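You operate a simulated robot arm through the tools that you are given. There is no shell and no other tool.

Carry out the task below with a simulated robot arm. There is one attempt and no reset: what you move stays moved.

JOB
Run the loaded copier, switch it off and put the copy in the plain blue tray.
Fine: copier on, press start, wait for the green lamp; the copy is the drive in the nest marked TO; the other drive stays in.

The check looks at the end state, three seconds after you hand in, the way a careful person would. Anything else that was tipped, shoved, dropped, spilled or broken makes it a failure.

ROBOT AND FRAMES
A 6-joint arm with a fingered hand, fixed in place. Base frame: the origin is at the foot of the arm, x ahead of it, y to its left, z up. Readings come in m, degrees, newtons and seconds.
With the tool pointing down near the work surface it reaches from about 0.34 to 0.78 m from the base axis. Its first joint turns from -115.0 to 115.0 degrees. Payload 4 kg.
The tool frame sits at the grasp point between the pads (the TCP): z along the fingers, y along the line on which they close. The tips reach 0.026 m beyond it. Largest opening 0.164 m; the body of the gripper starts 0.073 m behind the TCP. The gripper is a hand of 5 fingers: y runs from the thumb to the fingers, the wrist lies at [0, 0, -0.239] in the tool frame.
Orientation is that of the tool frame in the base frame, as a unit quaternion [w, x, y, z]. With the fingers straight down and closing along the base's y, the tool's x points along the base's -x, its y along +y and its z along -z.

CONTROLS
- The arm moves only by the tool move_arm. Its argument "deltas" is a list of rows, each a list of 6 numbers: the shift along the tool's x, y, z in m, then the turn, a rotation vector about the tool's x, y, z in degrees. In form: [[dx, dy, dz, wx, wy, wz], ...]. A call has 1 to 20 rows; each row is the pose to reach, as a shift and turn from the pose commanded when the call began, along the tool's axes at that moment. Rows are played at 5 a second. More than 0.05 m and 8.6 degrees between two rows, and nothing of the call is played. Where a pose cannot be reached the arm comes as near as it can. A force on the tool above 40 N (or 10 N above the force at the start of the call, whichever is more), or a blocked arm, ends the call early, and 0.2 s more pass. In this call time passes only in rows, and 0.2 s behind the last. The reply holds the time, the measured pose of the TCP, the force on the tool along the base axes, the opening and the grip force, in the units named above and with some noise, with the torque about the TCP (base axes, N m) and any sound that the robot's microphone picked up.
- Cameras (640 x 400 px; columns grow to the right, rows downward): "scene" is fixed at [0.2132, 0.647, 1.9279]; the picture's right is [-1.00, 0.01, 0.00], its down [0.00, 0.43, -0.90] and it looks along [-0.01, -0.90, -0.43] (base axes); focal length 367 px, centre (320, 200). "wrist" rides on the gripper at [0.05, -0.07, -0.093] in the tool frame; the picture's right is [0.81, 0.59, 0.00], its down [-0.43, 0.60, -0.68] and it looks along [-0.40, 0.55, 0.74] (tool axes); focal length 270 px, centre (320, 200).
- snapshot(camera): a new picture of that camera. It takes no simulated time.
- slide_trunk(by): slides the trunk up (or, below 0, down) by that many m; the arm rides with it, the base frame stays. It gives what a move gives, with no picture.
- move_fingers(finger1, finger2, finger3, finger4, thumb_bend): sets how far each is bent, from 0 (flat) to 1 (curled in); at 0.3 the hand is open as for a grip, at 0.7 the pads meet at the TCP. One left out holds its place. A second passes; each finger stops where it meets its share of the squeeze, and holds until it gets a number again. It is the only way to open and close the hand. It gives what a move gives, with no picture; readings hold the bend of each and the force on the fingers (four entries, about 0 where the hand has none), thumb and palm.
- probe_pixels(camera, pixels): for up to 12 pixels [column, row] of the newest picture of that camera ("zoom" is the newest enlarged one), the place [x, y, z] in the base frame of the surface seen there, good to about 0.003 m, but the place of the scene camera against the robot may be out by one fixed shift of up to 0.018 m in any direction. It takes no simulated time.
- close_up(camera, box): a new picture of the part [left, top, right, bottom] of that camera's present view, enlarged. It takes no simulated time.
- sign_off(): hands the job in; it is judged then, once.

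Unless the task says otherwise, let go and move clear before handing in.

The tools are called after "Request:" as a command line: name --pt "numbers of a row" for each row, then --argument value for the rest, lists and objects as JSON in quotes. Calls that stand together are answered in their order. move_arm: Moves the arm, as the interface text tells. Its arguments: {"type":"object","properties":{"deltas":{"type":"array"}},"required":["deltas"]} The other tools are called the same way: slide_trunk (by) slides the trunk up or down; move_fingers (finger1, finger2, finger3, finger4, thumb_bend) moves the fingers one by one; snapshot (camera) takes a picture; probe_pixels (camera, pixels) gives the place of the surface under pixels of a picture; close_up (camera, box) takes an enlarged picture of a part of a camera's view; sign_off () hands the job in.

At the start:

```text
time_s: 0.0
tcp_pos: [0.2173, -0.4087, 1.4589]
ee_rot: [0.0, 0.0, 1.0, 0.001]
wrist_force: [0.0, 0.3, 0.0]
ft_torque: [0.03, -0.01, 0.0]
opening: 0.1637
grip_force: 0.1
shape: jaw
bend: [0.3, 0.3, 0.3, 0.3, 0.3]
finger forces: [0.0, 0.0, 0.1, 0.0, 0.0, 0.0]
trunk travel left (down, up): [-0.925, 0.065]
```

scene: 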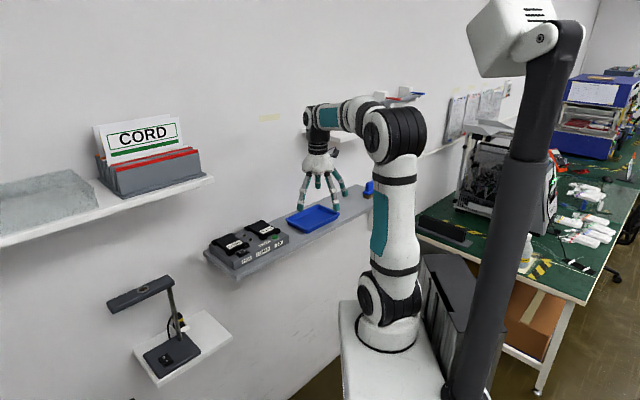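
wrist: 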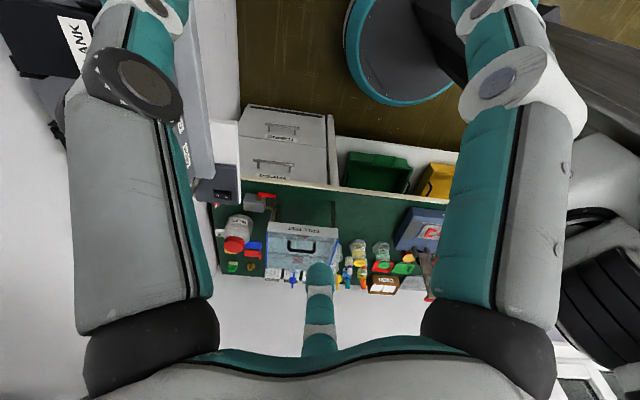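

The scene shows a dark copier with two bays around pixels (205-290, 220-275) and a blue tray near (313, 217). I'll take enlarged pictures of this shelf first.

Request:
close_up --camera "scene" --box '[190, 170, 390, 295]'

Request:
close_up --camera "scene" --box '[195, 205, 300, 285]'

Request:
close_up --camera "scene" --box '[90, 260, 250, 390]'

```text
3.20 times, centred on (290, 232) of scene
```

zoom: 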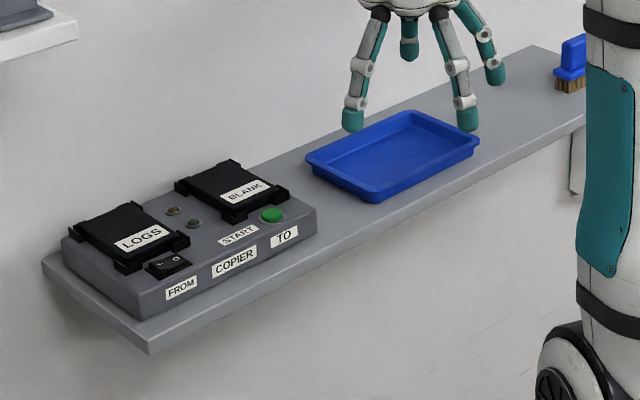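

```text
5.00 times, centred on (248, 245) of scene
```

zoom: 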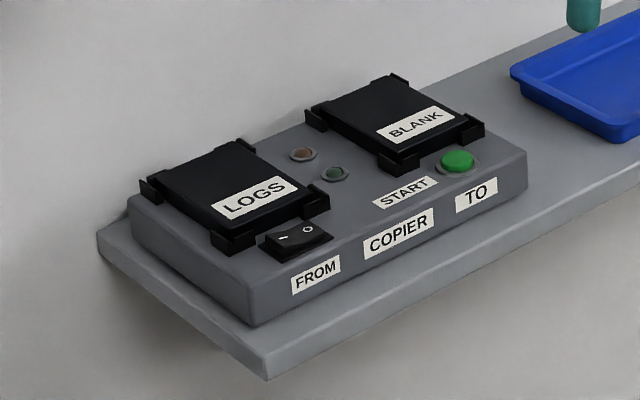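

```text
3.08 times, centred on (170, 325) of scene
```

zoom: 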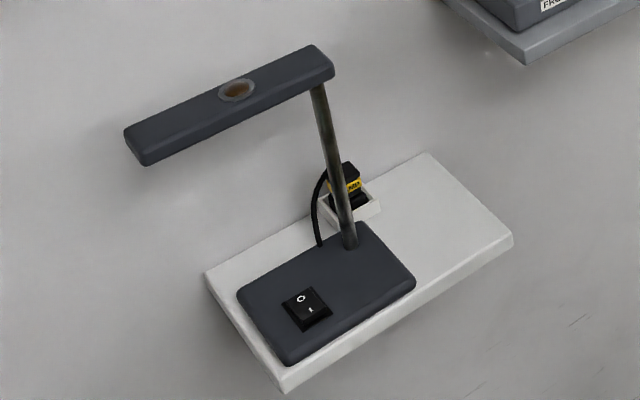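

The zoom shows the copier with LOGS in FROM (left), BLANK in TO (right), a rocker switch near the FROM nest and a green START button. Now I'll measure these places and look at the rest of the scene for other trays.

Request:
close_up --camera "scene" --box '[290, 70, 450, 200]'

Request:
close_up --camera "scene" --box '[195, 205, 300, 285]'

Request:
probe_pixels --camera "zoom" --pixels '[[255, 198], [240, 141], [416, 125], [390, 75], [457, 160], [281, 240], [311, 233], [295, 240], [302, 154], [336, 173], [380, 205], [250, 320]]'

Request:
probe_pixels --camera "zoom" --pixels '[[130, 200], [525, 155], [525, 185], [267, 375], [98, 232], [232, 235], [400, 160], [318, 120], [470, 128], [325, 200], [155, 190], [400, 240]]'

```text
3.08 times, centred on (370, 135) of scene
```

zoom: 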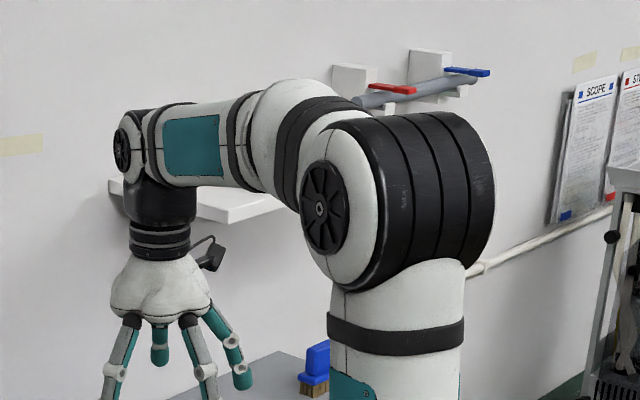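

```text
5.00 times, centred on (248, 245) of scene
```

zoom: 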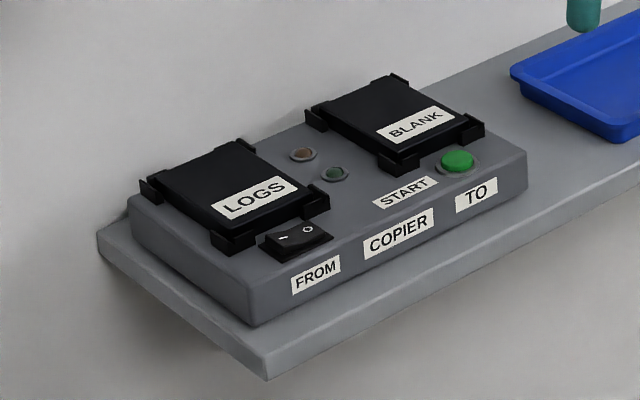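

```text
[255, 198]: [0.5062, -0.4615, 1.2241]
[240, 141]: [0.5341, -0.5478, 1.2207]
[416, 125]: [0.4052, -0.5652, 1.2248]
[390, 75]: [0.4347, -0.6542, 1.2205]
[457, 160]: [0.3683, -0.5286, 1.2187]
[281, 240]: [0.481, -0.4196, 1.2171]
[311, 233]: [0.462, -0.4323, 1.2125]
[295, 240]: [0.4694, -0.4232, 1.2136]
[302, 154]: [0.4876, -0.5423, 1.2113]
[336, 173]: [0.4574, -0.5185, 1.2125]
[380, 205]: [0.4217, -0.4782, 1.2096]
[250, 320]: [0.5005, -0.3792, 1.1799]
```

```text
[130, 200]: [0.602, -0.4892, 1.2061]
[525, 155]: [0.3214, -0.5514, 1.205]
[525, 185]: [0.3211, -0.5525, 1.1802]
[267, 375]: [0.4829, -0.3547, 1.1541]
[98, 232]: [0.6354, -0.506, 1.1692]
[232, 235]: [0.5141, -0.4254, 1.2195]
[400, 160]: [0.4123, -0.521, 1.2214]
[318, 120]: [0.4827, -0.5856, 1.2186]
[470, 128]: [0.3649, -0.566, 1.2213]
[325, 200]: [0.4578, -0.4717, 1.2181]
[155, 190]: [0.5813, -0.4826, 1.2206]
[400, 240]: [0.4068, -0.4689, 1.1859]
```

LOGS and BLANK sit at z≈1.224 on a copier turned about 45° to the base axes. Before moving I'll probe the tray, the shelves around it and the wall for clearances.

Request:
snapshot --camera "scene"

Request:
probe_pixels --camera "scene" --pixels '[[313, 217], [286, 219], [314, 205], [341, 211], [310, 231], [214, 178], [98, 200], [200, 160], [260, 150], [369, 188], [330, 195], [120, 180]]'

Request:
close_up --camera "scene" --box '[275, 180, 385, 250]'

Request:
probe_pixels --camera "zoom" --pixels '[[60, 230], [180, 290], [330, 190], [200, 155], [185, 240], [180, 230], [510, 80], [480, 75], [560, 60], [350, 300], [150, 200], [250, 230]]'

```text
taken
```

scene: 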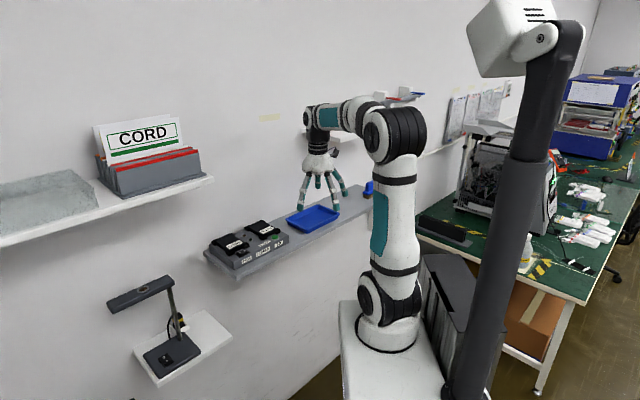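

```text
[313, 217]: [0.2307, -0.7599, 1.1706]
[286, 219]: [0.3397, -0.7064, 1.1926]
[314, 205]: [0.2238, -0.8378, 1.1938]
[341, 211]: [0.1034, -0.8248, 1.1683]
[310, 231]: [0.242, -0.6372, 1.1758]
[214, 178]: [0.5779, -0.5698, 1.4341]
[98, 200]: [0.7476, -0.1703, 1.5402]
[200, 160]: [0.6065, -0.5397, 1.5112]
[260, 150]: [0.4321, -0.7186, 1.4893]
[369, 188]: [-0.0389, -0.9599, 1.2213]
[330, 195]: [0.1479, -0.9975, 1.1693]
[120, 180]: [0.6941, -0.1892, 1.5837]
```

```text
5.71 times, centred on (330, 215) of scene
```

zoom: 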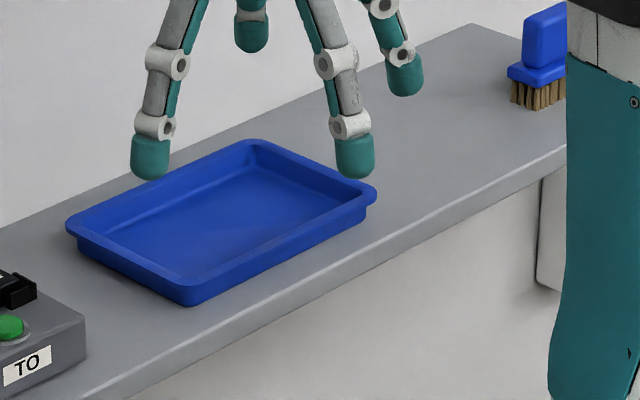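

```text
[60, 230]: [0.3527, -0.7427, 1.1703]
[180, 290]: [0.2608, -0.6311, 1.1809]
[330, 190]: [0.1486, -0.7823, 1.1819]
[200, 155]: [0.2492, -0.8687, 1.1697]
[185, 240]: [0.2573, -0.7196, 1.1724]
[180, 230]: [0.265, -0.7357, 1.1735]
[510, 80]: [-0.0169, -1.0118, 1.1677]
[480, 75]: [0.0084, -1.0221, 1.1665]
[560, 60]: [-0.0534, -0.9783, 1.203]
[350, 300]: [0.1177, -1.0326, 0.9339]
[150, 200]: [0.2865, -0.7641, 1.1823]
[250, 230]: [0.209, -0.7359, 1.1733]
```

The tray is at about (0.235, -0.75), the wall plane lies about 0.81 m out along -45°, and the CORD shelf near pixel (214,178) may overhang the copier. I'll probe that shelf closely.

Request:
close_up --camera "scene" --box '[80, 110, 230, 250]'

Request:
probe_pixels --camera "zoom" --pixels '[[570, 285], [565, 305], [500, 310], [400, 350], [200, 400], [480, 230], [100, 330], [300, 340], [520, 250], [120, 310], [560, 280], [430, 320]]'

Request:
close_up --camera "scene" --box '[290, 80, 450, 200]'

Request:
probe_pixels --camera "zoom" --pixels '[[112, 190], [230, 215], [260, 205], [230, 200], [390, 95], [460, 75], [60, 220]]'

```text
2.86 times, centred on (155, 180) of scene
```

zoom: 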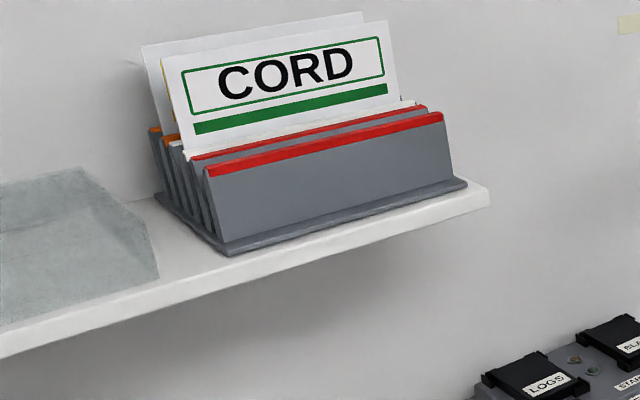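

```text
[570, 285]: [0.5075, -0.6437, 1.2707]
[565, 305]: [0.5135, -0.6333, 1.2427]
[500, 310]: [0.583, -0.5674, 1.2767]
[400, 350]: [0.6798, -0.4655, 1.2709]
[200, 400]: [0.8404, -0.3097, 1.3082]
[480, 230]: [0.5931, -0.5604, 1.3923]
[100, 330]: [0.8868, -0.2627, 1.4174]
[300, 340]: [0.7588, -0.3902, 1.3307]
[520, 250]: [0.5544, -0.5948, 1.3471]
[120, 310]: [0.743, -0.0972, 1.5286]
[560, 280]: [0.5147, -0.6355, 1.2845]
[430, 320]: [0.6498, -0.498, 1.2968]
```

```text
3.33 times, centred on (370, 140) of scene
```

zoom: 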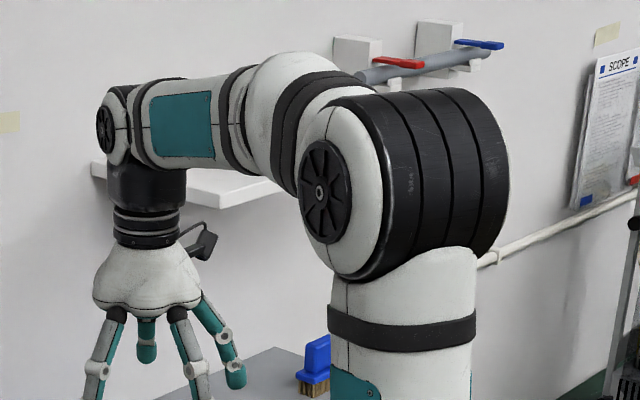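

```text
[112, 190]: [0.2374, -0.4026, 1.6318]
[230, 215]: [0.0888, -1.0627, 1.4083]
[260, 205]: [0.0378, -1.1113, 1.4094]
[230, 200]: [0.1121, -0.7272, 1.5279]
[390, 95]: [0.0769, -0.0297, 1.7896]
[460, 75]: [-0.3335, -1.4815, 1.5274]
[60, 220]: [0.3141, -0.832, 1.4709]
```

There is a second shelf behind the arm whose front is at about n=0.59 (0.112,-0.727,1.528), which may overhang the tray. I'll probe the edges of both shelves.

Request:
close_up --camera "scene" --box '[290, 100, 390, 180]'

Request:
probe_pixels --camera "zoom" --pixels '[[80, 180], [72, 190], [82, 215], [245, 260], [275, 250], [300, 232], [350, 240], [250, 235], [240, 265], [330, 245], [270, 225], [95, 225]]'

Request:
close_up --camera "scene" --box '[180, 150, 230, 190]'

Request:
probe_pixels --camera "zoom" --pixels '[[425, 340], [415, 330], [400, 350], [300, 370], [420, 375], [200, 390], [100, 395], [340, 320], [380, 310], [430, 360], [20, 390], [60, 398]]'

```text
5.00 times, centred on (340, 140) of scene
```

zoom: 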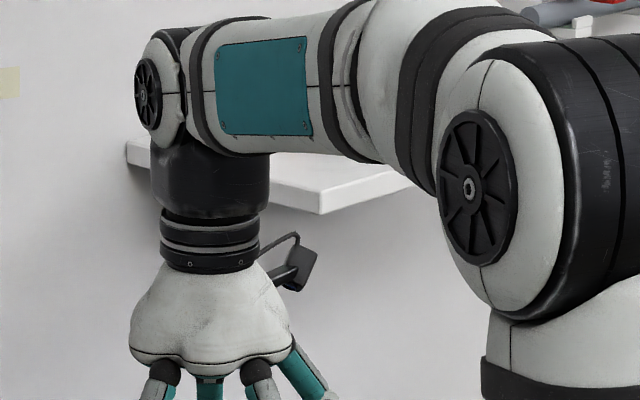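

```text
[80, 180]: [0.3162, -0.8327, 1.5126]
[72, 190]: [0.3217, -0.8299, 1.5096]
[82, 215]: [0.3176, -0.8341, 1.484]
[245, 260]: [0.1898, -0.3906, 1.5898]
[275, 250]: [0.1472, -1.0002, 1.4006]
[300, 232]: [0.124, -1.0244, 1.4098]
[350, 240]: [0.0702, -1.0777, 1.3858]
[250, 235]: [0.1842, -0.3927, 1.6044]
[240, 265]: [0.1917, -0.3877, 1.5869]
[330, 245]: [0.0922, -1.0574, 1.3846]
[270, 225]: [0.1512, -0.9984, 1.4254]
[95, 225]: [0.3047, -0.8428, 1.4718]
```

```text
10.00 times, centred on (205, 170) of scene
```

zoom: 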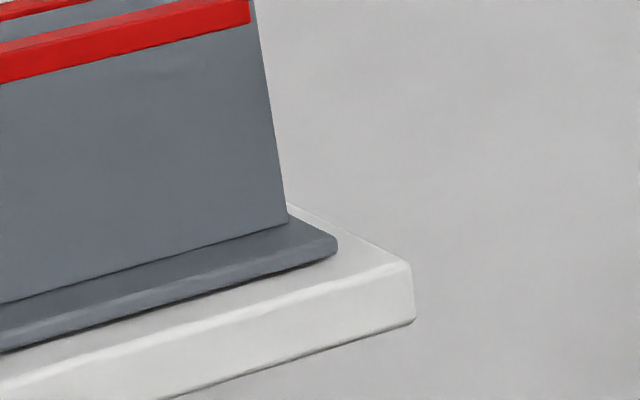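

```text
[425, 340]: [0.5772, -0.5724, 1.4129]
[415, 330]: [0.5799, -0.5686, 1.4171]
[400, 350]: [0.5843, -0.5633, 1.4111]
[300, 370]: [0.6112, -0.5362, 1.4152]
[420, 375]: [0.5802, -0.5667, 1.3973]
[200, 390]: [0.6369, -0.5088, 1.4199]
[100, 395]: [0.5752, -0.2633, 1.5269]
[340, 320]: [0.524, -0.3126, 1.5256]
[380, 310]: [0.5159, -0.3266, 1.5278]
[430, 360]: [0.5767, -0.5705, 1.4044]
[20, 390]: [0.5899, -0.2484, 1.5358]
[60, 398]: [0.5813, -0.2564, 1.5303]
```

The CORD shelf begins at about (0.515,-0.327, z≈1.53) and the second shelf lies past the tray's far half, so the area over the copier is fairly clear. I'll move the hand toward the copier at this height while yawing 45° to match its axes, then look with the wrist camera.

Request:
move_arm --pt "-0.02 -0.0085 0 0 0 7.5" --pt "-0.041 -0.017 0 0 0 15" --pt "-0.0615 -0.0255 0 0 0 22.5" --pt "-0.082 -0.034 0 0 0 30" --pt "-0.1025 -0.0425 0 0 0 37.5" --pt "-0.123 -0.051 0 0 0 45"

Request:
snapshot --camera "wrist"

Request:
snapshot --camera "scene"

```text
time_s: 1.4
tcp_pos: [0.3412, -0.4602, 1.4582]
ee_rot: [-0.001, 0.384, 0.923, 0.0]
wrist_force: [-0.2, 0.7, -0.2]
ft_torque: [0.07, 0.04, 0.02]
opening: 0.1639
grip_force: 0.0
shape: jaw
bend: [0.3, 0.3, 0.3, 0.3, 0.3]
finger forces: [0.1, 0.0, 0.0, 0.0, 0.1, 0.0]
trunk travel left (down, up): [-0.925, 0.065]
```

```text
taken
```

wrist: 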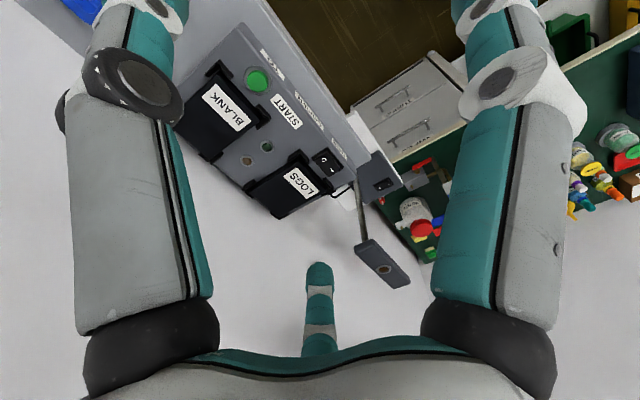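

```text
taken
```

scene: 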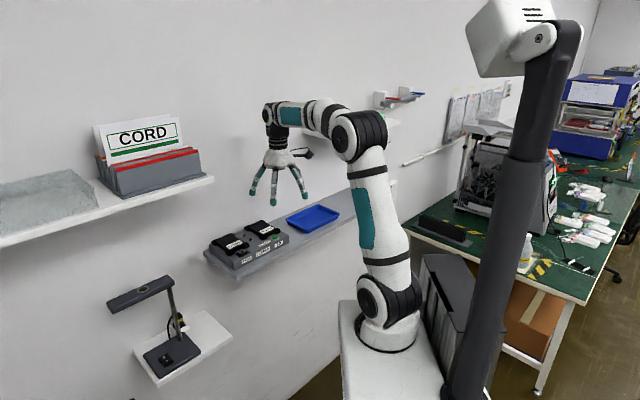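

The wrist picture shows the copier upper left: BLANK (225,105), START (257,80), LOGS (297,180), rocker (325,162). I'll probe those points with the wrist camera to calibrate against the scene values.

Request:
probe_pixels --camera "wrist" --pixels '[[225, 108], [257, 80], [300, 181], [325, 162], [320, 158], [332, 168], [246, 160], [267, 146], [320, 270], [130, 80], [510, 75], [345, 150]]'

Request:
close_up --camera "wrist" --box '[170, 30, 370, 230]'

Request:
close_up --camera "scene" --box '[240, 90, 340, 220]'

```text
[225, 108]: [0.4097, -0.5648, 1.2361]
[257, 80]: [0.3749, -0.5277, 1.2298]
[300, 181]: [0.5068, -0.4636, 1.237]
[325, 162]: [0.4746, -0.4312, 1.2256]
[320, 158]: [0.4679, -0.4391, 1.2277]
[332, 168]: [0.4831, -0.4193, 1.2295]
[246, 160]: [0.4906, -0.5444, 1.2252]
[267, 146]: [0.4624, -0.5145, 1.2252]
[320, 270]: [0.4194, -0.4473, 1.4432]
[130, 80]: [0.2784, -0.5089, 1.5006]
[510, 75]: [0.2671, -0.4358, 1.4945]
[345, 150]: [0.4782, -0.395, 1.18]
```

```text
2.00 times, centred on (270, 130) of wrist
```

zoom: 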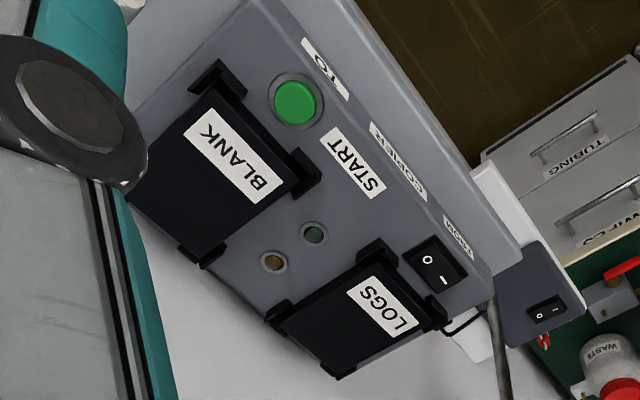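

```text
3.08 times, centred on (290, 155) of scene
```

zoom: 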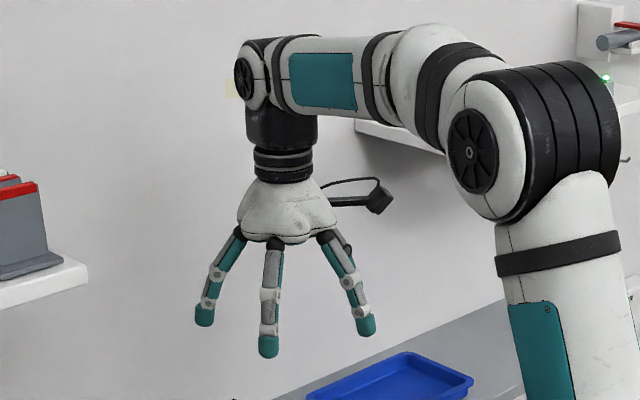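

Wrist values give z about 0.012 higher than the scene camera, so I'll trust the wrist camera. Now I'll test the fingers in free air: keep one extended and curl the rest to find a pressing shape.

Request:
move_fingers --finger1 1.0 --finger2 0.3 --finger3 1.0 --finger4 1.0 --thumb_bend 1.0

Request:
snapshot --camera "wrist"

Request:
close_up --camera "scene" --box '[240, 90, 340, 220]'

```text
time_s: 2.4
tcp_pos: [0.339, -0.4589, 1.4589]
ee_rot: [0.0, 0.383, 0.924, 0.0]
wrist_force: [0.1, 0.3, 0.1]
ft_torque: [-0.03, 0.01, 0.02]
opening: 0.0
grip_force: 0.2
shape: fingers
bend: [0.82, 0.3, 0.86, 0.81, 0.8]
finger forces: [0.0, 0.1, 0.0, 0.1, 0.0, 0.0]
trunk travel left (down, up): [-0.925, 0.065]
```

```text
taken
```

wrist: 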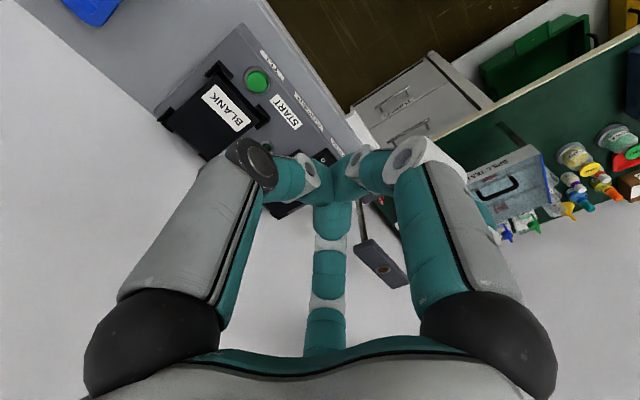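

```text
3.08 times, centred on (290, 155) of scene
```

zoom: 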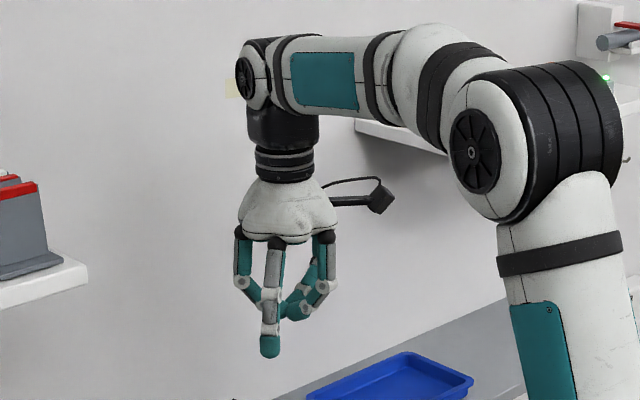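

Finger 2 stays extended while the others curl to ~0.82; its tip shows in the scene zoom at (269,348). I'll probe its tip to find its place in the tool frame.

Request:
probe_pixels --camera "zoom" --pixels '[[269, 345], [269, 355], [260, 345], [278, 345], [268, 297], [272, 270], [242, 285], [325, 288], [299, 310], [298, 300], [260, 170], [292, 222]]'

Request:
probe_pixels --camera "wrist" --pixels '[[330, 215], [280, 180], [375, 170], [345, 165], [258, 155], [410, 150]]'

```text
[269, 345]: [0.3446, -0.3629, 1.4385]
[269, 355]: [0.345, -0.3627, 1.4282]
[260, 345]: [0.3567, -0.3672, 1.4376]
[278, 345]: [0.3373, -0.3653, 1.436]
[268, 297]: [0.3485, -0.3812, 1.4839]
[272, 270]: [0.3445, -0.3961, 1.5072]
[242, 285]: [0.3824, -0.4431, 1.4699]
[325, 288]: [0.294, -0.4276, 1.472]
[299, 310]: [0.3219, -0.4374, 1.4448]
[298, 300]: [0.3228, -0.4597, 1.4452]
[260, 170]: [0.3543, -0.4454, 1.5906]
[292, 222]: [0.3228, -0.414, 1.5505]
```

```text
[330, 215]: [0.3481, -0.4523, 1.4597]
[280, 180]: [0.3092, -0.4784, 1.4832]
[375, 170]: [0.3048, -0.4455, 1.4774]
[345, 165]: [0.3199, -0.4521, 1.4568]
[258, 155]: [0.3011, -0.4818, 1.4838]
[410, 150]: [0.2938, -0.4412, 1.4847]
```

The digits are arranged in a ring, with the finger seen at the bottom centre of the wrist view on the wall side of the hand; that one (probably finger 3) would keep the hand in front of the copier. I'll extend finger 3 instead, curl finger 2, and look.

Request:
move_fingers --finger2 1.0 --finger3 0.4

Request:
snapshot --camera "wrist"

Request:
close_up --camera "scene" --box '[240, 90, 340, 220]'

```text
time_s: 3.4
tcp_pos: [0.3397, -0.46, 1.4579]
ee_rot: [0.0, 0.382, 0.924, -0.001]
wrist_force: [0.4, 0.5, 1.1]
ft_torque: [-0.01, 0.0, 0.01]
opening: 0.0071
grip_force: 0.1
shape: fingers
bend: [0.99, 0.8, 0.4, 0.87, 1.0]
finger forces: [0.0, 0.1, 0.0, 0.0, 0.0, 0.0]
trunk travel left (down, up): [-0.925, 0.065]
```

```text
taken
```

wrist: 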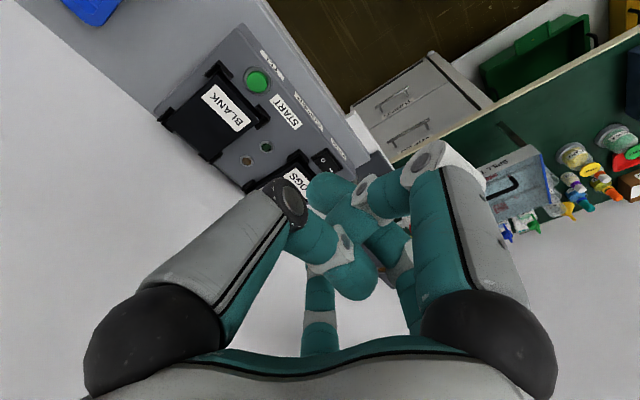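

```text
3.08 times, centred on (290, 155) of scene
```

zoom: 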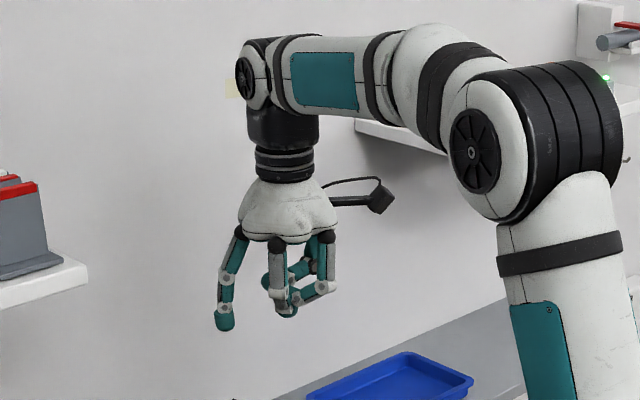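

Finger 3 (scene zoom tip (225,322)) is extended, but the curled thumb hides its tip in the wrist view. I'll test laying the thumb and finger 1 flat to see whether they swing up out of the way.

Request:
move_fingers --finger1 0.0 --finger2 0.0 --finger4 0.0 --thumb_bend 0.0

Request:
snapshot --camera "wrist"

Request:
close_up --camera "scene" --box '[240, 90, 340, 220]'

```text
time_s: 4.4
tcp_pos: [0.3385, -0.4595, 1.4577]
ee_rot: [0.0, 0.383, 0.924, 0.001]
wrist_force: [-0.3, 0.2, 0.4]
ft_torque: [0.03, 0.03, 0.01]
opening: 0.1231
grip_force: 0.1
shape: fingers
bend: [0.01, 0.01, 0.4, 0.01, 0.0]
finger forces: [0.1, 0.1, 0.0, 0.0, 0.0, 0.0]
trunk travel left (down, up): [-0.925, 0.065]
```

```text
taken
```

wrist: 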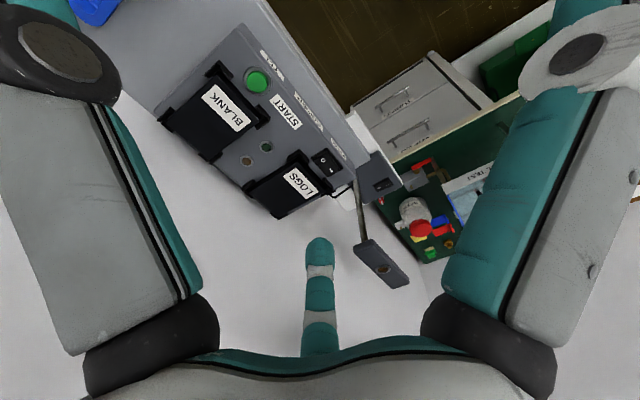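

```text
3.08 times, centred on (290, 155) of scene
```

zoom: 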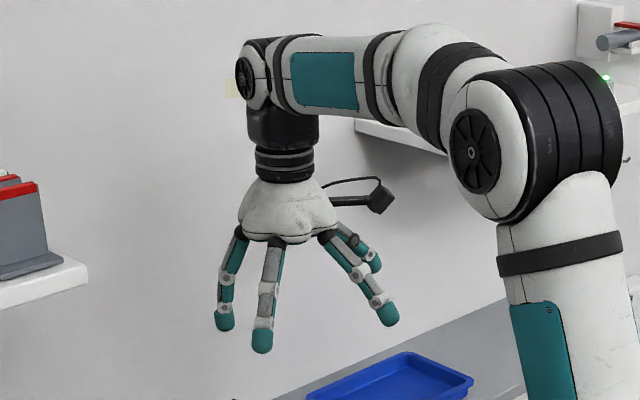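

With the others flat, finger 3's tip is clear in the wrist view at (320,240). I'll probe it from both cameras.

Request:
probe_pixels --camera "wrist" --pixels '[[320, 238], [320, 242], [320, 250], [310, 250], [330, 250], [320, 262], [320, 272], [320, 295]]'

Request:
probe_pixels --camera "zoom" --pixels '[[225, 315], [225, 325], [225, 330], [217, 320], [233, 320], [226, 282], [262, 342], [262, 350], [388, 315], [390, 325], [375, 262], [268, 290]]'

```text
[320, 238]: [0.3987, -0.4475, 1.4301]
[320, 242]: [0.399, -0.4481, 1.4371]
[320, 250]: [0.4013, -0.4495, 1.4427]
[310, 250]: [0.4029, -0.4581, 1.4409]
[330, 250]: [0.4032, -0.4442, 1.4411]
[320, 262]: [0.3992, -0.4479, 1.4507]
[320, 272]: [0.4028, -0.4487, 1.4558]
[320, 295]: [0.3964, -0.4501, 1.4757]
```

```text
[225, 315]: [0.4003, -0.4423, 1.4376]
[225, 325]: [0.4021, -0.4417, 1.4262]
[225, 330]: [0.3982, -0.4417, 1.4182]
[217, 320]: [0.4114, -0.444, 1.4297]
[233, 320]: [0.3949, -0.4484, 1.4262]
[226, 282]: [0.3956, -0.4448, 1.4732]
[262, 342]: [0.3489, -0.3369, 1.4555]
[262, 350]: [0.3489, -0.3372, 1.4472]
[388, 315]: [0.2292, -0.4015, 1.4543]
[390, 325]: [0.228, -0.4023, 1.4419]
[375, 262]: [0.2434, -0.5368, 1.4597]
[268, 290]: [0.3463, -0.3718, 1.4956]
```

Finger 3's tip centre is at tool ≈(-0.042, 0.055) and its bottom about 0.029 m beyond the TCP. I'll curl the other digits again and then move so the tip hovers over the rocker's I end, still high.

Request:
move_fingers --finger1 1.0 --finger2 1.0 --finger3 0.4 --finger4 1.0 --thumb_bend 1.0

Request:
move_arm --pt "-0.0105 0.0244 0.02 0 0 0" --pt "-0.021 0.0488 0.05 0 0 0" --pt "-0.0313 0.0733 0.08 0 0 0" --pt "-0.0313 0.0733 0.11 0 0 0"

Request:
snapshot --camera "wrist"

Request:
close_up --camera "scene" --box '[200, 150, 320, 280]'

```text
time_s: 5.4
tcp_pos: [0.3384, -0.4608, 1.4586]
ee_rot: [0.0, 0.383, 0.924, 0.0]
wrist_force: [0.2, 0.0, -0.3]
ft_torque: [-0.02, -0.04, -0.04]
opening: 0.0
grip_force: 0.0
shape: fingers
bend: [0.77, 0.79, 0.4, 0.78, 0.75]
finger forces: [0.1, 0.1, 0.0, 0.0, 0.0, 0.1]
trunk travel left (down, up): [-0.925, 0.065]
```

```text
time_s: 6.4
tcp_pos: [0.4128, -0.4307, 1.3478]
ee_rot: [0.0, 0.382, 0.924, 0.0]
wrist_force: [0.9, -0.4, -0.2]
ft_torque: [0.02, 0.01, 0.0]
opening: 0.0
grip_force: 0.1
shape: fingers
bend: [0.9, 0.92, 0.4, 0.89, 0.92]
finger forces: [0.0, 0.1, 0.0, 0.0, 0.0, 0.1]
trunk travel left (down, up): [-0.925, 0.065]
```

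```text
taken
```

wrist: 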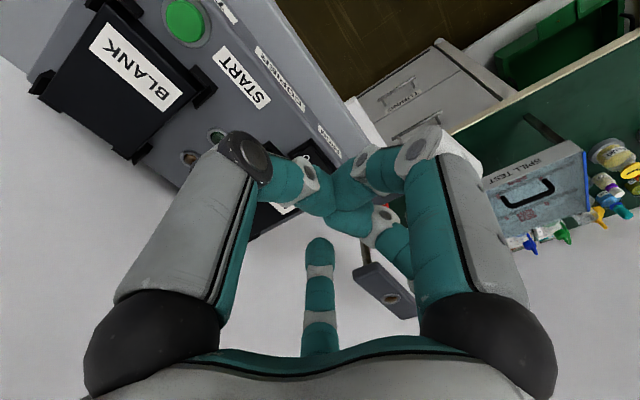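

```text
3.08 times, centred on (260, 215) of scene
```

zoom: 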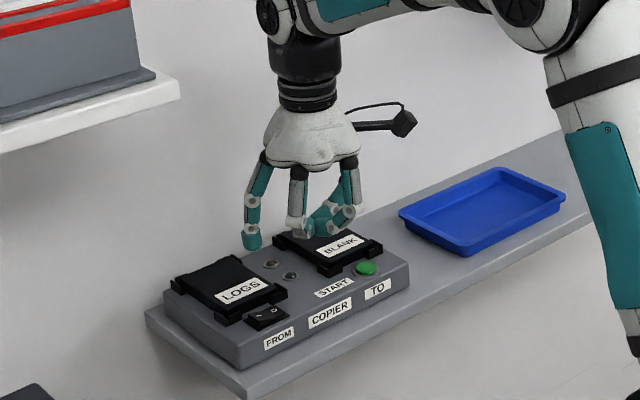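

Finger 3's tip is at scene zoom (251,242) and the rocker at (267,316). I'll probe both in the same picture so the scene shift cancels.

Request:
probe_pixels --camera "zoom" --pixels '[[251, 235], [251, 245], [244, 240], [258, 240], [260, 318], [275, 312], [268, 316], [255, 320], [285, 310], [250, 318], [262, 310], [270, 325]]'

Request:
close_up --camera "scene" --box '[230, 235, 270, 265]'

Request:
probe_pixels --camera "zoom" --pixels '[[200, 200], [250, 200], [300, 200], [225, 200], [275, 190], [240, 180], [280, 220], [320, 180], [180, 220], [225, 240]]'

```text
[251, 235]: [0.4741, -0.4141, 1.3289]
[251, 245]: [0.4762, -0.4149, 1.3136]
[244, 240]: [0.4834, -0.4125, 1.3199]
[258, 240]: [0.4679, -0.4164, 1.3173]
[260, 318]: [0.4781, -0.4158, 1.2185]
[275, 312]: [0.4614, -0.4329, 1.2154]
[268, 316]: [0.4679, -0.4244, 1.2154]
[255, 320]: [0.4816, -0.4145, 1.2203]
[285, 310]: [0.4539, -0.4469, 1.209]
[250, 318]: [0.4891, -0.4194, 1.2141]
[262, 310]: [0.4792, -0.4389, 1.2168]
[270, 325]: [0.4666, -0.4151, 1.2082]
```

```text
13.33 times, centred on (250, 250) of scene
```

zoom: 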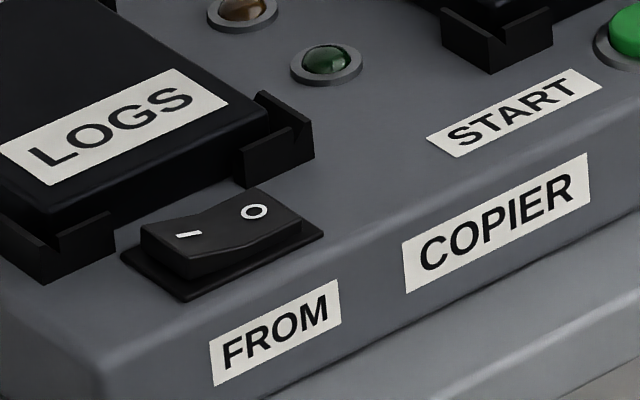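

```text
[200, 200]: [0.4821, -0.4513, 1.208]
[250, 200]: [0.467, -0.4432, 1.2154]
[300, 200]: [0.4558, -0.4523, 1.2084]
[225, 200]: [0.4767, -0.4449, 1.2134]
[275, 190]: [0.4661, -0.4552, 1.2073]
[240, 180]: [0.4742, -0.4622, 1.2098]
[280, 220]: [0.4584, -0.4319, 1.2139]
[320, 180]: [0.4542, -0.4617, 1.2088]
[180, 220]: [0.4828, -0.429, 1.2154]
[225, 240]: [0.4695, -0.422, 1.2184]
```

The tip (≈0.481,-0.4225) is 11 mm along the rocker toward I from its centre (≈0.475,-0.432), as wanted. I'll descend to about 1 cm above it and check again.

Request:
move_arm --pt "-0.002 -0.001 0.02 0 0 0" --pt "-0.002 -0.001 0.04 0 0 0" --pt "-0.002 -0.001 0.06 0 0 0" --pt "-0.002 -0.001 0.078 0 0 0"

Request:
close_up --camera "scene" --box '[220, 215, 290, 265]'

Request:
snapshot --camera "wrist"

```text
time_s: 7.4
tcp_pos: [0.4137, -0.4334, 1.2696]
ee_rot: [0.001, 0.383, 0.924, 0.0]
wrist_force: [0.3, 0.3, 0.4]
ft_torque: [-0.02, -0.01, 0.02]
opening: 0.0
grip_force: 0.1
shape: fingers
bend: [0.9, 0.93, 0.4, 0.9, 0.93]
finger forces: [0.0, 0.0, 0.0, 0.0, 0.1, 0.1]
trunk travel left (down, up): [-0.925, 0.065]
```

```text
8.00 times, centred on (255, 240) of scene
```

zoom: 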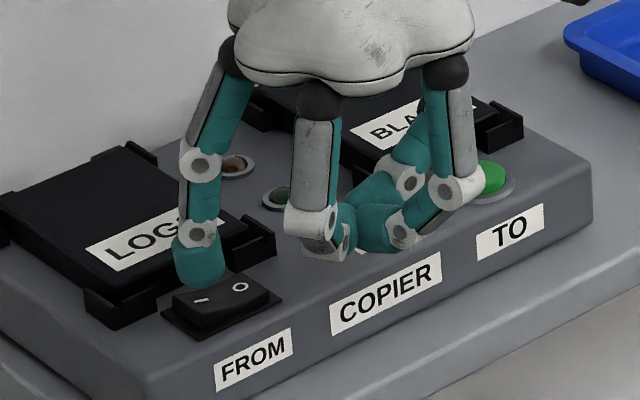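

```text
taken
```

wrist: 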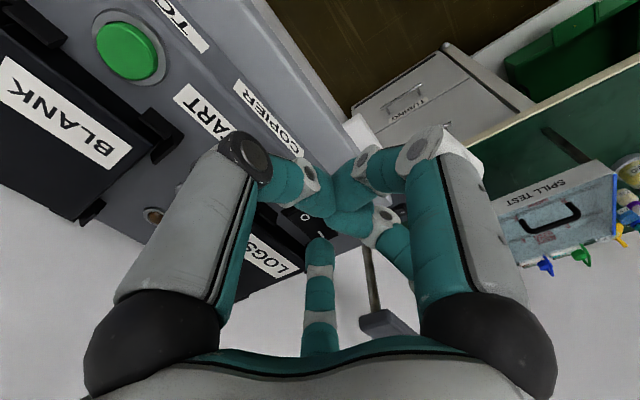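

The tip at zoom (203,275) hangs just above the I mark (200,299). I'll verify heights of the tip and of the curled fingers against the copier top.

Request:
probe_pixels --camera "zoom" --pixels '[[203, 282], [203, 270], [185, 272], [222, 272], [325, 252], [340, 258], [400, 243], [199, 299], [240, 287], [300, 235], [190, 290], [215, 312]]'

```text
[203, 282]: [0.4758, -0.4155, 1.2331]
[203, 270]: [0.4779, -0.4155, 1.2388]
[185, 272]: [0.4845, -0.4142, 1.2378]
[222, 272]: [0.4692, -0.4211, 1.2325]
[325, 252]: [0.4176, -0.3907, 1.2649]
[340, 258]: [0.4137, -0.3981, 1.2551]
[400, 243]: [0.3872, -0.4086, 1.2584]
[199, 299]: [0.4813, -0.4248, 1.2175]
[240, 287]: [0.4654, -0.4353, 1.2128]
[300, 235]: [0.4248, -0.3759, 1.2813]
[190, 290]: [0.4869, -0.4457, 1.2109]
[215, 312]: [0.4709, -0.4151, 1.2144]
```

The tip is 12 mm above the I end; a small correction of 2 mm out and 2.5 mm along the rocker centres it on I. I'll descend in small steps and read the force and sound.

Request:
move_arm --pt "-0.002 0.0025 0.003 0 0 0" --pt "-0.002 0.0025 0.007 0 0 0" --pt "-0.002 0.0025 0.01 0 0 0" --pt "-0.002 0.0025 0.012 0 0 0" --pt "-0.002 0.0025 0.014 0 0 0" --pt "-0.002 0.0025 0.016 0 0 0"

Request:
close_up --camera "scene" --box '[220, 215, 290, 265]'

```text
time_s: 8.8
tcp_pos: [0.4173, -0.4323, 1.2578]
ee_rot: [0.002, 0.383, 0.924, -0.001]
wrist_force: [-5.5, 0.2, 22.5]
ft_torque: [0.22, -1.62, 0.07]
opening: 0.0003
grip_force: 11.4
shape: fingers
bend: [0.9, 0.93, 0.39, 0.9, 0.93]
finger forces: [0.0, 0.0, 22.1, 0.1, 0.0, 0.0]
trunk travel left (down, up): [-0.925, 0.065]
heard: click
```

```text
8.00 times, centred on (255, 240) of scene
```

zoom: 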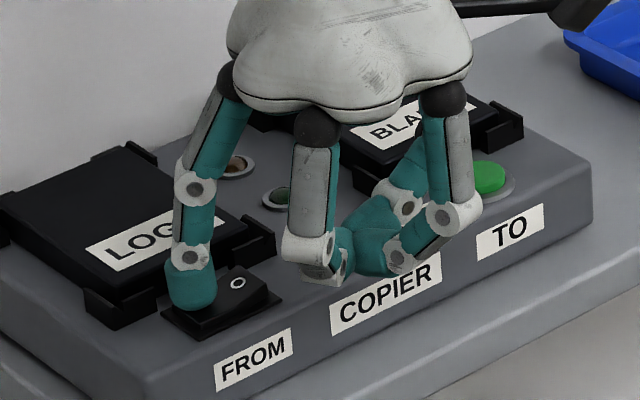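

A click was heard at about 22 N, and the O end now stands raised at zoom (237,284). I'll lift off straight up and look at the rocker and lamps.

Request:
move_arm --pt "0 0 -0.006 0 0 0" --pt "0 0 -0.02 0 0 0" --pt "0 0 -0.045 0 0 0"

Request:
close_up --camera "scene" --box '[210, 215, 290, 270]'

```text
time_s: 9.6
tcp_pos: [0.4176, -0.43, 1.2981]
ee_rot: [-0.001, 0.382, 0.924, 0.0]
wrist_force: [-0.4, 0.6, 1.0]
ft_torque: [0.0, 0.01, 0.03]
opening: 0.0002
grip_force: 0.0
shape: fingers
bend: [0.9, 0.93, 0.4, 0.9, 0.93]
finger forces: [0.0, 0.0, 0.0, 0.0, 0.0, 0.0]
trunk travel left (down, up): [-0.925, 0.065]
```

```text
7.27 times, centred on (250, 242) of scene
```

zoom: 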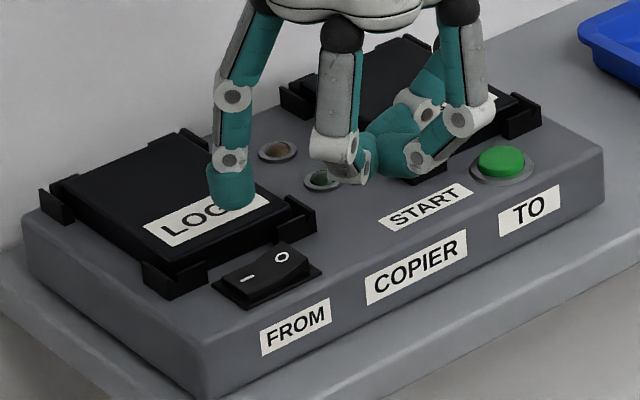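

The rocker's I side is now down and O up. Next I'll measure the START button against the fingertip in this same picture.

Request:
probe_pixels --camera "zoom" --pixels '[[212, 190], [230, 205], [255, 185], [232, 190], [502, 160], [480, 162], [524, 158], [502, 150], [502, 172], [530, 178], [278, 150], [322, 178]]'

```text
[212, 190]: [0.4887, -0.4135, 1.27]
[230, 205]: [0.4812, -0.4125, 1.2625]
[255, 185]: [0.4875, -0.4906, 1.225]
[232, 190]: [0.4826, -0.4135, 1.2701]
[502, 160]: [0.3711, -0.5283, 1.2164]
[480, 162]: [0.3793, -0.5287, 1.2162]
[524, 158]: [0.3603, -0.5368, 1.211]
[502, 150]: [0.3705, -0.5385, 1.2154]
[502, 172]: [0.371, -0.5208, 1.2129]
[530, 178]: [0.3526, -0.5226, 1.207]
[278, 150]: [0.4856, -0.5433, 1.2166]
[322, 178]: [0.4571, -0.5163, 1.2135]
```

The button centre is at scene (0.3705,-0.530) versus the tip at (0.481,-0.422), so I need about 0.155 m along tool -y. I'll move across at this height and then lower to about 1 cm above the button.

Request:
move_arm --pt "0.0005 -0.0387 0 0 0 0" --pt "0.001 -0.0774 0 0 0 0" --pt "0.0015 -0.116 0 0 0 0" --pt "0.002 -0.1547 0 0 0 0" --pt "0.002 -0.1547 0.015 0 0 0" --pt "0.002 -0.1547 0.03 0 0 0"

Request:
close_up --camera "scene" --box '[220, 210, 300, 265]'

Request:
snapshot --camera "scene"

```text
time_s: 11.0
tcp_pos: [0.306, -0.5403, 1.2674]
ee_rot: [0.001, 0.383, 0.924, 0.0]
wrist_force: [-1.2, -0.6, 0.3]
ft_torque: [0.01, -0.03, 0.02]
opening: 0.0001
grip_force: 0.1
shape: fingers
bend: [0.9, 0.93, 0.4, 0.9, 0.93]
finger forces: [0.0, 0.0, 0.0, 0.0, 0.0, 0.1]
trunk travel left (down, up): [-0.925, 0.065]
```

```text
7.27 times, centred on (260, 238) of scene
```

zoom: 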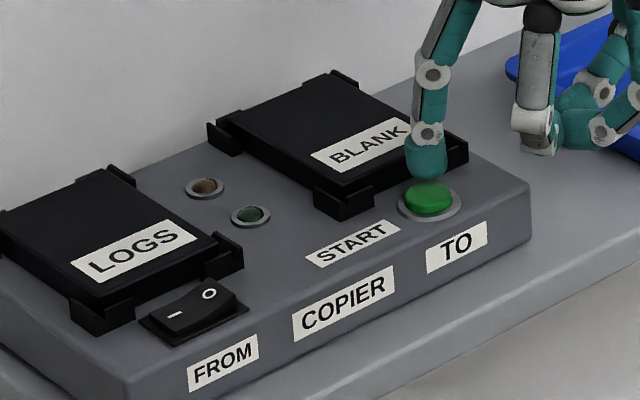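

```text
taken
```

scene: 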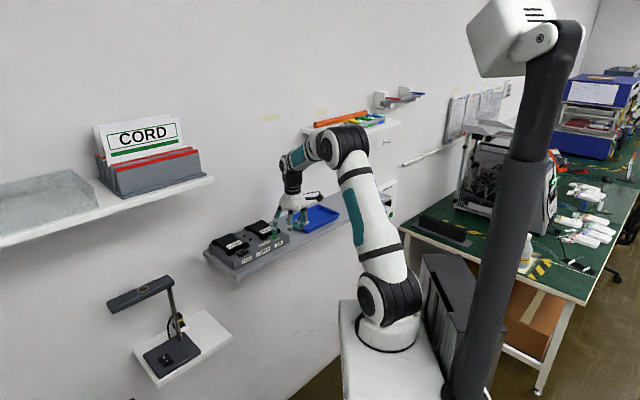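

The tip at zoom (426,172) is right above the START button (430,197). I'll press down in small steps.

Request:
move_arm --pt "0.001 0 0.004 0 0 0" --pt "0.001 0 0.008 0 0 0" --pt "0.001 0 0.011 0 0 0" --pt "0.001 0 0.013 0 0 0" --pt "0.001 0 0.015 0 0 0"

Request:
close_up --camera "scene" --box '[220, 210, 300, 265]'

```text
time_s: 12.2
tcp_pos: [0.3053, -0.5395, 1.2553]
ee_rot: [0.001, 0.382, 0.924, 0.0]
wrist_force: [-0.7, -1.3, 4.0]
ft_torque: [0.06, -0.28, 0.01]
opening: 0.0
grip_force: 2.3
shape: fingers
bend: [0.9, 0.93, 0.4, 0.9, 0.93]
finger forces: [0.0, 0.0, 4.3, 0.0, 0.0, 0.1]
trunk travel left (down, up): [-0.925, 0.065]
heard: click
```

```text
7.27 times, centred on (260, 238) of scene
```

zoom: 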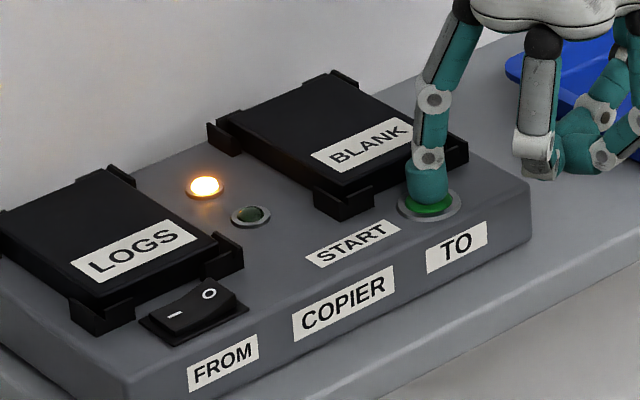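

A click was heard and the amber lamp at zoom (205,187) is lit: copying has begun. I'll lift off and move back toward the switch while waiting for green.

Request:
move_arm --pt "0 0 -0.01 0 0 0" --pt "0 0 -0.025 0 0 0" --pt "0 0 -0.045 0 0 0" --pt "-0.001 0.04 -0.045 0 0 0" --pt "-0.002 0.08 -0.045 0 0 0" --pt "-0.003 0.12 -0.045 0 0 0"

Request:
close_up --camera "scene" --box '[210, 210, 290, 265]'

```text
time_s: 13.6
tcp_pos: [0.3936, -0.456, 1.2983]
ee_rot: [0.0, 0.383, 0.924, -0.001]
wrist_force: [0.3, 0.4, -0.7]
ft_torque: [-0.03, 0.03, 0.03]
opening: 0.0002
grip_force: 0.3
shape: fingers
bend: [0.9, 0.93, 0.4, 0.9, 0.93]
finger forces: [0.0, 0.1, 0.0, 0.0, 0.0, 0.0]
trunk travel left (down, up): [-0.925, 0.065]
```

```text
7.27 times, centred on (250, 238) of scene
```

zoom: 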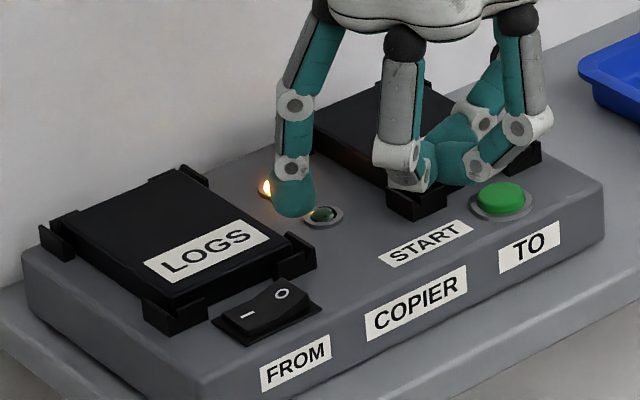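

Amber is still lit at (264,187), green not yet. Meanwhile I'll measure the O end of the rocker relative to the fingertip.

Request:
probe_pixels --camera "zoom" --pixels '[[294, 190], [294, 205], [274, 195], [313, 195], [283, 294], [275, 300], [290, 290], [247, 316], [300, 300], [265, 295], [281, 281], [268, 310]]'

Request:
move_arm --pt "0 0 0 0 0 0" --pt "0 0 0 0 0 0" --pt "0 0 0 0 0 0" --pt "0 0 0 0 0 0" --pt "0 0 0 0 0 0" --pt "0 0 0 0 0 0" --pt "0 0 0 0 0 0" --pt "0 0 0 0 0 0" --pt "0 0 0 0 0 0" --pt "0 0 0 0 0 0"

Request:
close_up --camera "scene" --box '[210, 210, 290, 265]'

```text
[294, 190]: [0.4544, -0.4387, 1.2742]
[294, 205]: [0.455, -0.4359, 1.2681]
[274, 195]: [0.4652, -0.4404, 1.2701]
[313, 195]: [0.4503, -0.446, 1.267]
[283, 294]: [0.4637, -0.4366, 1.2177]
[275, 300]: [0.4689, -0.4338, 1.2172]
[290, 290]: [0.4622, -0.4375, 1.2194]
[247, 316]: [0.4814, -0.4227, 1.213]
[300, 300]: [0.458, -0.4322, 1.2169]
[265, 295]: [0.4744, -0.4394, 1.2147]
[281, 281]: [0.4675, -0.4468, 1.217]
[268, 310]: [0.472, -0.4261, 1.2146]
```

```text
time_s: 15.8
tcp_pos: [0.392, -0.4574, 1.2986]
ee_rot: [0.0, 0.383, 0.924, 0.0]
wrist_force: [0.4, -0.3, -0.8]
ft_torque: [0.0, 0.0, 0.0]
opening: 0.0
grip_force: 0.1
shape: fingers
bend: [0.9, 0.93, 0.4, 0.9, 0.93]
finger forces: [0.0, 0.1, 0.0, 0.0, 0.0, 0.0]
trunk travel left (down, up): [-0.925, 0.065]
```

```text
7.27 times, centred on (250, 238) of scene
```

zoom: 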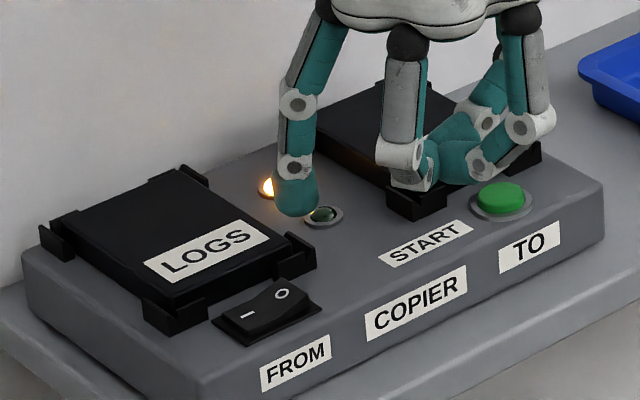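

Amber still lit at t≈15.8 s. I'll shift over the O end at this height (dx 0.0025, dy 0.0115) and keep waiting there.

Request:
move_arm --pt "0.0025 0.0115 0 0 0 0" --pt "0.0025 0.0115 0 0 0 0" --pt "0.0025 0.0115 0 0 0 0" --pt "0.0025 0.0115 0 0 0 0" --pt "0.0025 0.0115 0 0 0 0" --pt "0.0025 0.0115 0 0 0 0" --pt "0.0025 0.0115 0 0 0 0" --pt "0.0025 0.0115 0 0 0 0" --pt "0.0025 0.0115 0 0 0 0" --pt "0.0025 0.0115 0 0 0 0" --pt "0.0025 0.0115 0 0 0 0" --pt "0.0025 0.0115 0 0 0 0" --pt "0.0025 0.0115 0 0 0 0" --pt "0.0025 0.0115 0 0 0 0" --pt "0.0025 0.0115 0 0 0 0" --pt "0.0025 0.0115 0 0 0 0" --pt "0.0025 0.0115 0 0 0 0" --pt "0.0025 0.0115 0 0 0 0" --pt "0.0025 0.0115 0 0 0 0" --pt "0.0025 0.0115 0 0 0 0"

Request:
close_up --camera "scene" --box '[210, 210, 290, 265]'

```text
time_s: 20.0
tcp_pos: [0.3992, -0.447, 1.2993]
ee_rot: [0.001, 0.383, 0.924, -0.001]
wrist_force: [0.4, -0.8, -0.4]
ft_torque: [-0.01, -0.01, 0.02]
opening: 0.0
grip_force: 0.0
shape: fingers
bend: [0.9, 0.93, 0.4, 0.9, 0.93]
finger forces: [0.0, 0.0, 0.0, 0.0, 0.1, 0.1]
trunk travel left (down, up): [-0.925, 0.065]
```

```text
7.27 times, centred on (250, 238) of scene
```

zoom: 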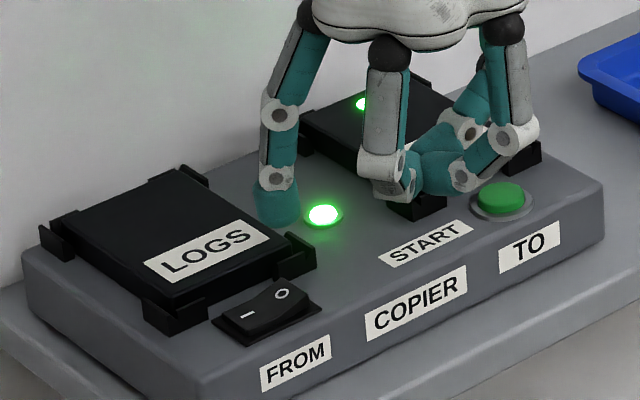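

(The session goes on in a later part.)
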